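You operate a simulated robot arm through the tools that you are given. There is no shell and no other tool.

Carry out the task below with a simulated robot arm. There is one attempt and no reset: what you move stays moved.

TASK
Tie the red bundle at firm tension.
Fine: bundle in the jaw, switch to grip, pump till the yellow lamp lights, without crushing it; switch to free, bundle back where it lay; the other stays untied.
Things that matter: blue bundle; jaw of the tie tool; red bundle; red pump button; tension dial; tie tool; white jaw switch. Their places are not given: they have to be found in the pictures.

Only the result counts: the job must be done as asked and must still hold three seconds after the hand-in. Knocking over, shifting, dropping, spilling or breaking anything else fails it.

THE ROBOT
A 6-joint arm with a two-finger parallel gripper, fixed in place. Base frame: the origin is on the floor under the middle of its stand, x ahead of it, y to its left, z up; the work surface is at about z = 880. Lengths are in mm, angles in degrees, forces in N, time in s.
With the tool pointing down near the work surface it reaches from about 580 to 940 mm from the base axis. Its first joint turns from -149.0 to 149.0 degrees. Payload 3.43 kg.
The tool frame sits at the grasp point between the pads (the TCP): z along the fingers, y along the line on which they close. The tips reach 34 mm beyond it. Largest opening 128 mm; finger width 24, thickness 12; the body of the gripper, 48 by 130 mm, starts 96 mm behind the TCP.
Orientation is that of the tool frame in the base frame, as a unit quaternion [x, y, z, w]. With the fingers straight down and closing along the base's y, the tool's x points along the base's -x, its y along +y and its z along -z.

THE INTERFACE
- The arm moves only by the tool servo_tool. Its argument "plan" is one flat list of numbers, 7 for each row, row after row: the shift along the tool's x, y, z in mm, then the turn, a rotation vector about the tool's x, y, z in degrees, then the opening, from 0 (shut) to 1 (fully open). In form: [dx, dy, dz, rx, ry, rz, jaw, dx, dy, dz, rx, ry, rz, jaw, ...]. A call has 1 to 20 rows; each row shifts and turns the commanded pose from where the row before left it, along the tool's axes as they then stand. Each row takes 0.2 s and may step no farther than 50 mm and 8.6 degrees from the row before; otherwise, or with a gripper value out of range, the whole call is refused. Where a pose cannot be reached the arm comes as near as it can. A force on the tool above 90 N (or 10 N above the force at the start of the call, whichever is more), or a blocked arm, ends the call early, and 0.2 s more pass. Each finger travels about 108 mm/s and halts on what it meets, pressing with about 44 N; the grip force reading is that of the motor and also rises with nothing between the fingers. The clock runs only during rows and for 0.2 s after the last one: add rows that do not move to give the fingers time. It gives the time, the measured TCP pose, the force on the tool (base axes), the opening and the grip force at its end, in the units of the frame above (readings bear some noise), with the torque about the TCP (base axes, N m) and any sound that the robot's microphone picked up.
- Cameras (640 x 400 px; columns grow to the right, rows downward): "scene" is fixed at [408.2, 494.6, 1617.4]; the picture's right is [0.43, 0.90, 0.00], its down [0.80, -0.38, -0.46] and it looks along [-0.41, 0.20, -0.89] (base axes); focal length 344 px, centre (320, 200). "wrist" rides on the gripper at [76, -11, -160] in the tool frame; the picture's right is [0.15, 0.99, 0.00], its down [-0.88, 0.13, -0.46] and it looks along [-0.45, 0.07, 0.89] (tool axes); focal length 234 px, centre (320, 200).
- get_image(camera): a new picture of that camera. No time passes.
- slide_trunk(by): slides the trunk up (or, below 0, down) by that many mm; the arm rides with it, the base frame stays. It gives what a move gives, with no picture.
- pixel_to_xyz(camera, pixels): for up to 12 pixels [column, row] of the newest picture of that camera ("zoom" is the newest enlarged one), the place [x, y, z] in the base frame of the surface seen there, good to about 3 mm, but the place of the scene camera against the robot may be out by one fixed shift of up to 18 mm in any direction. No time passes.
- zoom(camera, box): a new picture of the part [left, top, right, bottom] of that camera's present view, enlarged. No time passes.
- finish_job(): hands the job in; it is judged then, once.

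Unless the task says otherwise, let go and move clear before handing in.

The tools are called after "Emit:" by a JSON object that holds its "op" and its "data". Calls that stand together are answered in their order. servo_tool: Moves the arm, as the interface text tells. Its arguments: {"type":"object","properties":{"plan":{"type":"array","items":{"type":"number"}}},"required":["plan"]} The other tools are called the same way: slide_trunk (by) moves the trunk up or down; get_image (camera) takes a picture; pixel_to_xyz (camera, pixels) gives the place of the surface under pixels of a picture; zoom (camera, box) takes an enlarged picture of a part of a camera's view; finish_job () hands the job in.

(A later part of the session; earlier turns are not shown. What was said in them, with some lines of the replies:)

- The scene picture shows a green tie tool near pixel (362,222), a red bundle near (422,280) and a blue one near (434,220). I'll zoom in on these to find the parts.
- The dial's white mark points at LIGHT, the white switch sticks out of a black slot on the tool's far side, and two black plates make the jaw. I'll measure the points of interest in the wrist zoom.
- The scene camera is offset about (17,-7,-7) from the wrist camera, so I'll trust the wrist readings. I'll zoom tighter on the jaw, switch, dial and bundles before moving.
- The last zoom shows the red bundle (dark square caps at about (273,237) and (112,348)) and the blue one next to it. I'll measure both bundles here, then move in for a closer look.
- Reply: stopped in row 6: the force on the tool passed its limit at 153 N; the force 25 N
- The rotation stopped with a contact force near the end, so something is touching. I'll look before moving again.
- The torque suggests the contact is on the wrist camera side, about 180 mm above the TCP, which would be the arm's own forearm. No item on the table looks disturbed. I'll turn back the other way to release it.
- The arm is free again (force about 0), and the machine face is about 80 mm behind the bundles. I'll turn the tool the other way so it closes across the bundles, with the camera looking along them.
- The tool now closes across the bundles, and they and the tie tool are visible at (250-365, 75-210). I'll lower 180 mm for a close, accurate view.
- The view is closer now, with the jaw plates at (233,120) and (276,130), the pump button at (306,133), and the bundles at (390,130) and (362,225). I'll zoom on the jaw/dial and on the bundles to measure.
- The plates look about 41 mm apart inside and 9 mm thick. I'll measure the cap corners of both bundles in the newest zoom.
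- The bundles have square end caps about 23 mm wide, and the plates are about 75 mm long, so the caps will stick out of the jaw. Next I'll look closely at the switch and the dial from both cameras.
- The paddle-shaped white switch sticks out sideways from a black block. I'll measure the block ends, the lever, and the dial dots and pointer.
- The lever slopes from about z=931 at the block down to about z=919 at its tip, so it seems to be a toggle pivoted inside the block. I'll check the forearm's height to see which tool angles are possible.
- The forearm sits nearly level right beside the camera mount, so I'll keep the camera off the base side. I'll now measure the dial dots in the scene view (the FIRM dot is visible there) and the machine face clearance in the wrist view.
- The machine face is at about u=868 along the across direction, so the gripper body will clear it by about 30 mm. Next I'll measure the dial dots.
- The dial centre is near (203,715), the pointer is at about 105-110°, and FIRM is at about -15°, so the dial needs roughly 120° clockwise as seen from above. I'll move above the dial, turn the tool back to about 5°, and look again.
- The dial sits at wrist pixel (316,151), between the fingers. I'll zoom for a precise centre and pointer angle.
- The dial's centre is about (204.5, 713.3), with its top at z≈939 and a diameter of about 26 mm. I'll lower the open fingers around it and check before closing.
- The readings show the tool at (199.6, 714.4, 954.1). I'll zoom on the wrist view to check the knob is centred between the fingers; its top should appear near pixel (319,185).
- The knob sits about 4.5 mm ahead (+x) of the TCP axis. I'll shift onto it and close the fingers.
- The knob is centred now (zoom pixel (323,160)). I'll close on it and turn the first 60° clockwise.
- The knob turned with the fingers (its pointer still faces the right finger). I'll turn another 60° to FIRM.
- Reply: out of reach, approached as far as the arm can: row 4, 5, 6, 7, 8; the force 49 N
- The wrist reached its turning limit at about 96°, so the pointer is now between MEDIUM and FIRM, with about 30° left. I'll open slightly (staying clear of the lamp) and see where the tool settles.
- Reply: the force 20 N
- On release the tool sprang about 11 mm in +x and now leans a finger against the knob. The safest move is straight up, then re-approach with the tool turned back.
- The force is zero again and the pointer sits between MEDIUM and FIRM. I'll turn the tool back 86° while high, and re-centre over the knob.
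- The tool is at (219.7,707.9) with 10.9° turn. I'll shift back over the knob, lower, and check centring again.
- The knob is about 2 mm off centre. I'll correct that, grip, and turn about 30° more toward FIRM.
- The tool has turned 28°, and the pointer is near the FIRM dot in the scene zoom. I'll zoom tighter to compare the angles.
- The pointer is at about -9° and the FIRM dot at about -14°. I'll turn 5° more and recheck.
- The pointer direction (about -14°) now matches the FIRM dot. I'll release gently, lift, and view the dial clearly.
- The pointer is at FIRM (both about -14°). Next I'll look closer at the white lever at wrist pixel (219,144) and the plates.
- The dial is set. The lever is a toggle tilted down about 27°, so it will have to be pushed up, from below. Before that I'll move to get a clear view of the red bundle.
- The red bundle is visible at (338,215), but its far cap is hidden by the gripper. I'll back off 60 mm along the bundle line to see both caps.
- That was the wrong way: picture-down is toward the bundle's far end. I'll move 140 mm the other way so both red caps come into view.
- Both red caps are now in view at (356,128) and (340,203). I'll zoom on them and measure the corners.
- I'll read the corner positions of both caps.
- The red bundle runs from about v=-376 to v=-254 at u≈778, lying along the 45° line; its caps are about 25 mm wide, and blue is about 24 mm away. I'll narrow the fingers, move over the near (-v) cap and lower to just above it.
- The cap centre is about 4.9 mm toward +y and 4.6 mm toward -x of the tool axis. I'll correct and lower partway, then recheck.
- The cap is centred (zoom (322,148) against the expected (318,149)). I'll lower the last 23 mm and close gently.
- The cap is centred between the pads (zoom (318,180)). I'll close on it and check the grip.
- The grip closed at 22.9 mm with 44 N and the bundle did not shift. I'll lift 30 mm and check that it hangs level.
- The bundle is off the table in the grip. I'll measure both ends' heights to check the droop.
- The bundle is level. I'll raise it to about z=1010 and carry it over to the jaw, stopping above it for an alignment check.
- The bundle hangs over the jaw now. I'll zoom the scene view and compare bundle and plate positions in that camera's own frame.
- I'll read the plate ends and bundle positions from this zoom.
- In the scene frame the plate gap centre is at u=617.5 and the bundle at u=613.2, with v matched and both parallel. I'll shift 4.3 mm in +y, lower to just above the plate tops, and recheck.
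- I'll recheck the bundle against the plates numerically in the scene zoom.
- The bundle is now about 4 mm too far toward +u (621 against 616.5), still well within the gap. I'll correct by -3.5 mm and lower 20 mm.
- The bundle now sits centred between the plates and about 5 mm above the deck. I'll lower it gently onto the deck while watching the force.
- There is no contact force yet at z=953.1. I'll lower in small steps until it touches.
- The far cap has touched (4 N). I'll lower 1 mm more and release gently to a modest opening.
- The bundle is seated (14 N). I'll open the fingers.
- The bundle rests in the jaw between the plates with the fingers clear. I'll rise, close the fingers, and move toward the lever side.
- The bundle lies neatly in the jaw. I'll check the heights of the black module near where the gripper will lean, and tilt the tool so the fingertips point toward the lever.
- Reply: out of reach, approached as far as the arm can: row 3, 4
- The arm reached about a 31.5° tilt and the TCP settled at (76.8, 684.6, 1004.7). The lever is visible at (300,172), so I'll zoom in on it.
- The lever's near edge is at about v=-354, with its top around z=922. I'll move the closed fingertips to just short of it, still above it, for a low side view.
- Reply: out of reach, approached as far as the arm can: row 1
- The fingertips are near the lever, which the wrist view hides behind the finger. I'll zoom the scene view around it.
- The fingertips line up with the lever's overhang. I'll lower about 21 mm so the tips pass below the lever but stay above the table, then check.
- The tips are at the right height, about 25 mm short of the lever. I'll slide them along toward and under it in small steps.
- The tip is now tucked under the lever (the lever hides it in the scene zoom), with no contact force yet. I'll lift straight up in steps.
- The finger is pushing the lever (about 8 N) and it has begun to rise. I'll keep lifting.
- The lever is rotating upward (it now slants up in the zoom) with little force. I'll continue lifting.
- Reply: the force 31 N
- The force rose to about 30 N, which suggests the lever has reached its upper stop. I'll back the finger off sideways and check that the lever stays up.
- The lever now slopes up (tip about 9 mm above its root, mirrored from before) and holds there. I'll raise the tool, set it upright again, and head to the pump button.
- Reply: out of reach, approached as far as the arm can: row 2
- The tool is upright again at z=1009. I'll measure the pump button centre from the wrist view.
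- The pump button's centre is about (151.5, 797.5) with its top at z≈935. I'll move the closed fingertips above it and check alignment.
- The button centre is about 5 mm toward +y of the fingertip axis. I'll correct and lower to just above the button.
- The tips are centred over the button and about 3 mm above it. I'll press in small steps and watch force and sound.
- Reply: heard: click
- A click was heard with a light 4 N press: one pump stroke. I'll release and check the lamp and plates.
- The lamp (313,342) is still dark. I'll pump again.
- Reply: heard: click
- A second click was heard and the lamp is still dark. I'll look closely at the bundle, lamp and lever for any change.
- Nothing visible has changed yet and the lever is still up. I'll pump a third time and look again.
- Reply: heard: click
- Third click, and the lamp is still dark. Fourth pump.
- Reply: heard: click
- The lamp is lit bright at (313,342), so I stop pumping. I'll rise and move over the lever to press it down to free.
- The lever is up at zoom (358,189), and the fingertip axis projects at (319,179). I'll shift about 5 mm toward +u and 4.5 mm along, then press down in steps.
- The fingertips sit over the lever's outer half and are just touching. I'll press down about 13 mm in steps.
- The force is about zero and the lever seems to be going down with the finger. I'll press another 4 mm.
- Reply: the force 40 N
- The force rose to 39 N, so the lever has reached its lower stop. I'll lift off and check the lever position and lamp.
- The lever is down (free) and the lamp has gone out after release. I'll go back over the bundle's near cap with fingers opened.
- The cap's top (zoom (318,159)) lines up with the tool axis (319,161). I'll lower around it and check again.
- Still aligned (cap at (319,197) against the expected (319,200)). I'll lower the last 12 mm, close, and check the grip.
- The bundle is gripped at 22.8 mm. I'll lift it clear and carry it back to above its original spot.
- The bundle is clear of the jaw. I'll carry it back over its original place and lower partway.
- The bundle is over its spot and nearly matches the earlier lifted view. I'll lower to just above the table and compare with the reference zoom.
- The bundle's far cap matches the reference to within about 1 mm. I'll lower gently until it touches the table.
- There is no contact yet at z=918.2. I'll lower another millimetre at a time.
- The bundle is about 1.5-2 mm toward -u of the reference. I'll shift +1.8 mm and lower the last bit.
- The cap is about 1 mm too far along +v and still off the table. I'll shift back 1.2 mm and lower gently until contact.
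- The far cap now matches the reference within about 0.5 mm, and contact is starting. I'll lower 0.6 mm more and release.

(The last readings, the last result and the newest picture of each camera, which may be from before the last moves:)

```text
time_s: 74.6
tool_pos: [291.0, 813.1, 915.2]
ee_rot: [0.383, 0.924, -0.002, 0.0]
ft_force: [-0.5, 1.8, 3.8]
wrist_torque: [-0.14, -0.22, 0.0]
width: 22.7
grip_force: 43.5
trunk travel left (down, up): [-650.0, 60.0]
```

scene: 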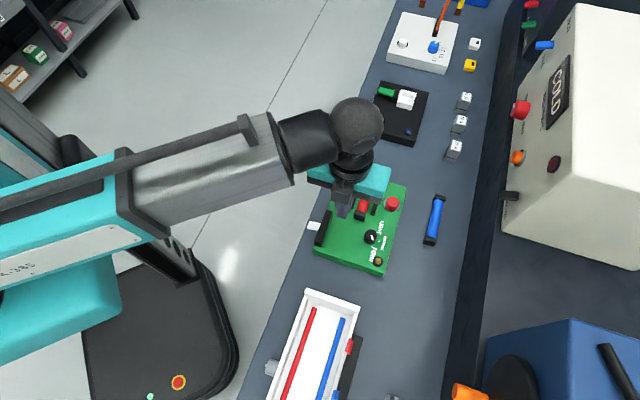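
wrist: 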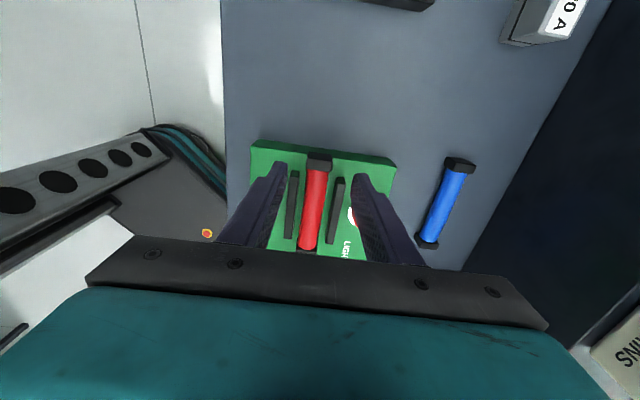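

The table is supporting the bundle (about 4 N). I'll open the fingers evenly to a modest width.

Emit:
{"op": "servo_tool", "data": {"plan": [0, 0, 0, 0, 0, 0, 0.25, 0, 0, 0, 0, 0, 0, 0.45, 0, 0, 0, 0, 0, 0, 0.45, 0, 0, 0, 0, 0, 0, 0.45]}}

Emit:
{"op": "zoom", "data": {"camera": "scene", "box": [400, 245, 445, 315]}}

Emit:
{"op": "zoom", "data": {"camera": "wrist", "box": [260, 130, 380, 250]}}

```text
time_s: 75.6
tool_pos: [291.8, 813.6, 915.4]
ee_rot: [0.382, 0.924, -0.001, -0.001]
ft_force: [-0.2, 0.3, -0.3]
wrist_torque: [0.01, -0.02, 0.04]
width: 57.7
grip_force: 0.0
trunk travel left (down, up): [-650.0, 60.0]
```

```text
5.71 times, centred on (422, 280) of scene
```

zoom: 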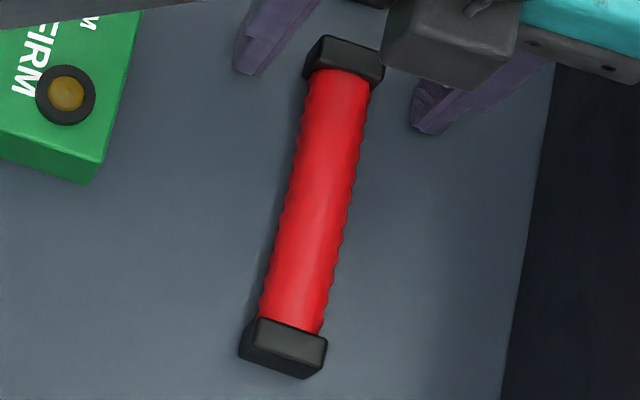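

```text
3.33 times, centred on (320, 190) of wrist
```

zoom: 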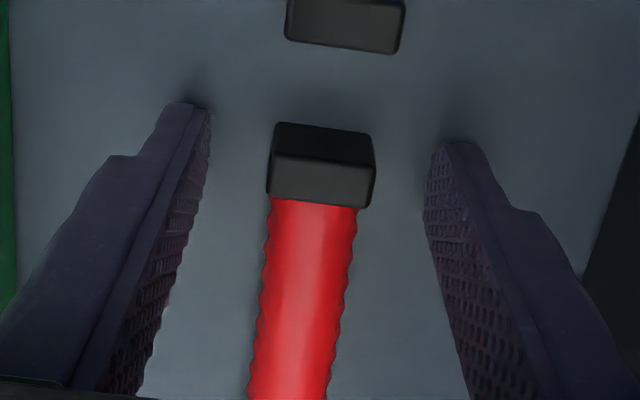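

The bundle lies back in place, matching the reference zoom (caps at (328,36) and (283,350)). I'll rise straight up and move clear.

Emit:
{"op": "servo_tool", "data": {"plan": [0, 0, -20, 0, 0, 0, 0.45, 0, 0, -40, 0, 0, 0, 0.45, 0, 0, -45, 0, 0, 0, 0.45, 0, 0, -45, 0, 0, 0, 0.45, 40, -25, 0, 0, 0, 0, 0.45, 40, -25, 0, 0, 0, 0, 0.45, 40, -10, 0, 0, 0, 0, 0.45, 0, 0, 0, 0, 0, 0, 0.45]}}

Emit:
{"op": "get_image", "data": {"camera": "scene"}}

Emit:
{"op": "zoom", "data": {"camera": "scene", "box": [290, 150, 470, 320]}}

Emit:
{"op": "get_image", "data": {"camera": "wrist"}}

```text
time_s: 77.4
tool_pos: [164.3, 855.4, 1066.2]
ee_rot: [0.383, 0.924, -0.002, -0.001]
ft_force: [0.2, 0.0, -0.4]
wrist_torque: [0.01, -0.01, 0.05]
width: 57.4
grip_force: 0.0
trunk travel left (down, up): [-650.0, 60.0]
```

```text
taken
```

scene: 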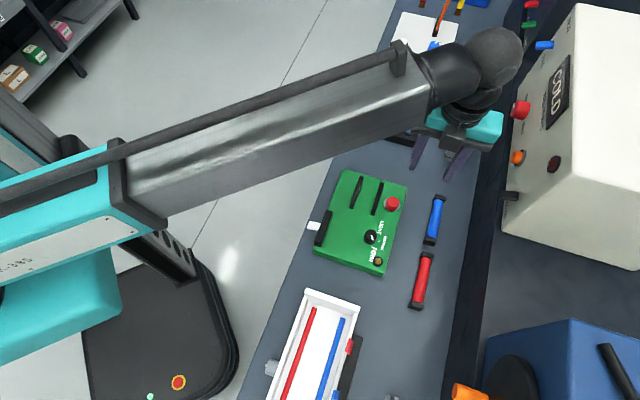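

```text
2.35 times, centred on (380, 235) of scene
```

zoom: 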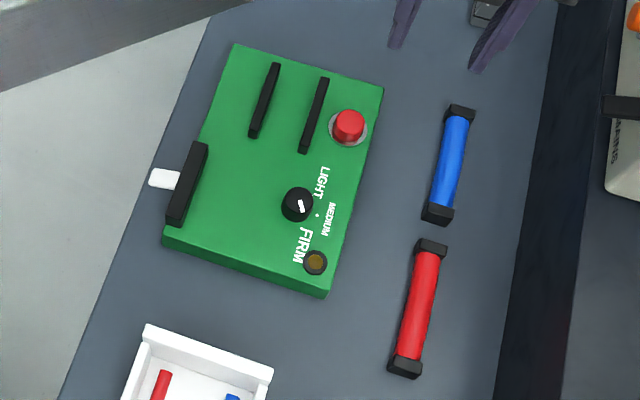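

```text
taken
```

wrist: 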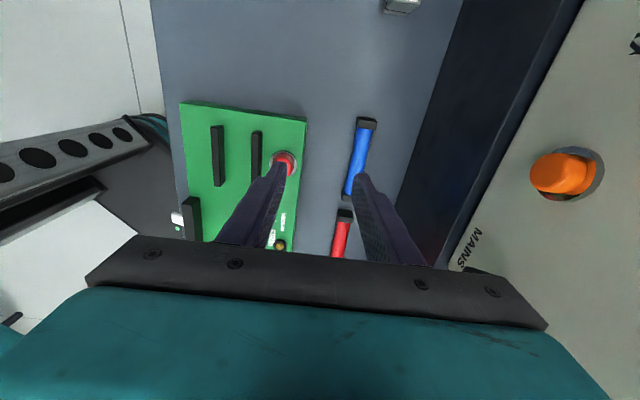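

Everything matches the starting view: the red bundle lies where it was, blue is untouched, the lever is back down at free, the dial is at FIRM and the arm is clear. The lamp lit on the fourth pump, so I'm handing in.

Emit:
{"op": "finish_job", "data": {}}

```text
The job is handed in.
```

I tied the red bundle with the dial at FIRM and handed the job in. I haven't seen the judging result.

- **Tension:** I turned the dial from LIGHT to FIRM, laid the red bundle in the jaw and pushed the white switch up to grip. The yellow lamp lit on the fourth pump and I stopped there. The bundle looked undamaged, but I could not see a tie on it, so the lit lamp is my only evidence that it is tied.
- **Release and return:** I pressed the switch back down to free, and the lamp went out. I put the red bundle back within about 1 mm of where it lay, judging by the before and after pictures.
- **Everything else:** The blue bundle was not touched. The tie tool, tray and nearby items look unmoved in the last pictures. I left the dial at FIRM.
- **Contact along the way:** Early on, while turning the tool high above the table, the wrist touched something (153 N), most likely the arm's own forearm. I backed off at once and nothing on the table moved.
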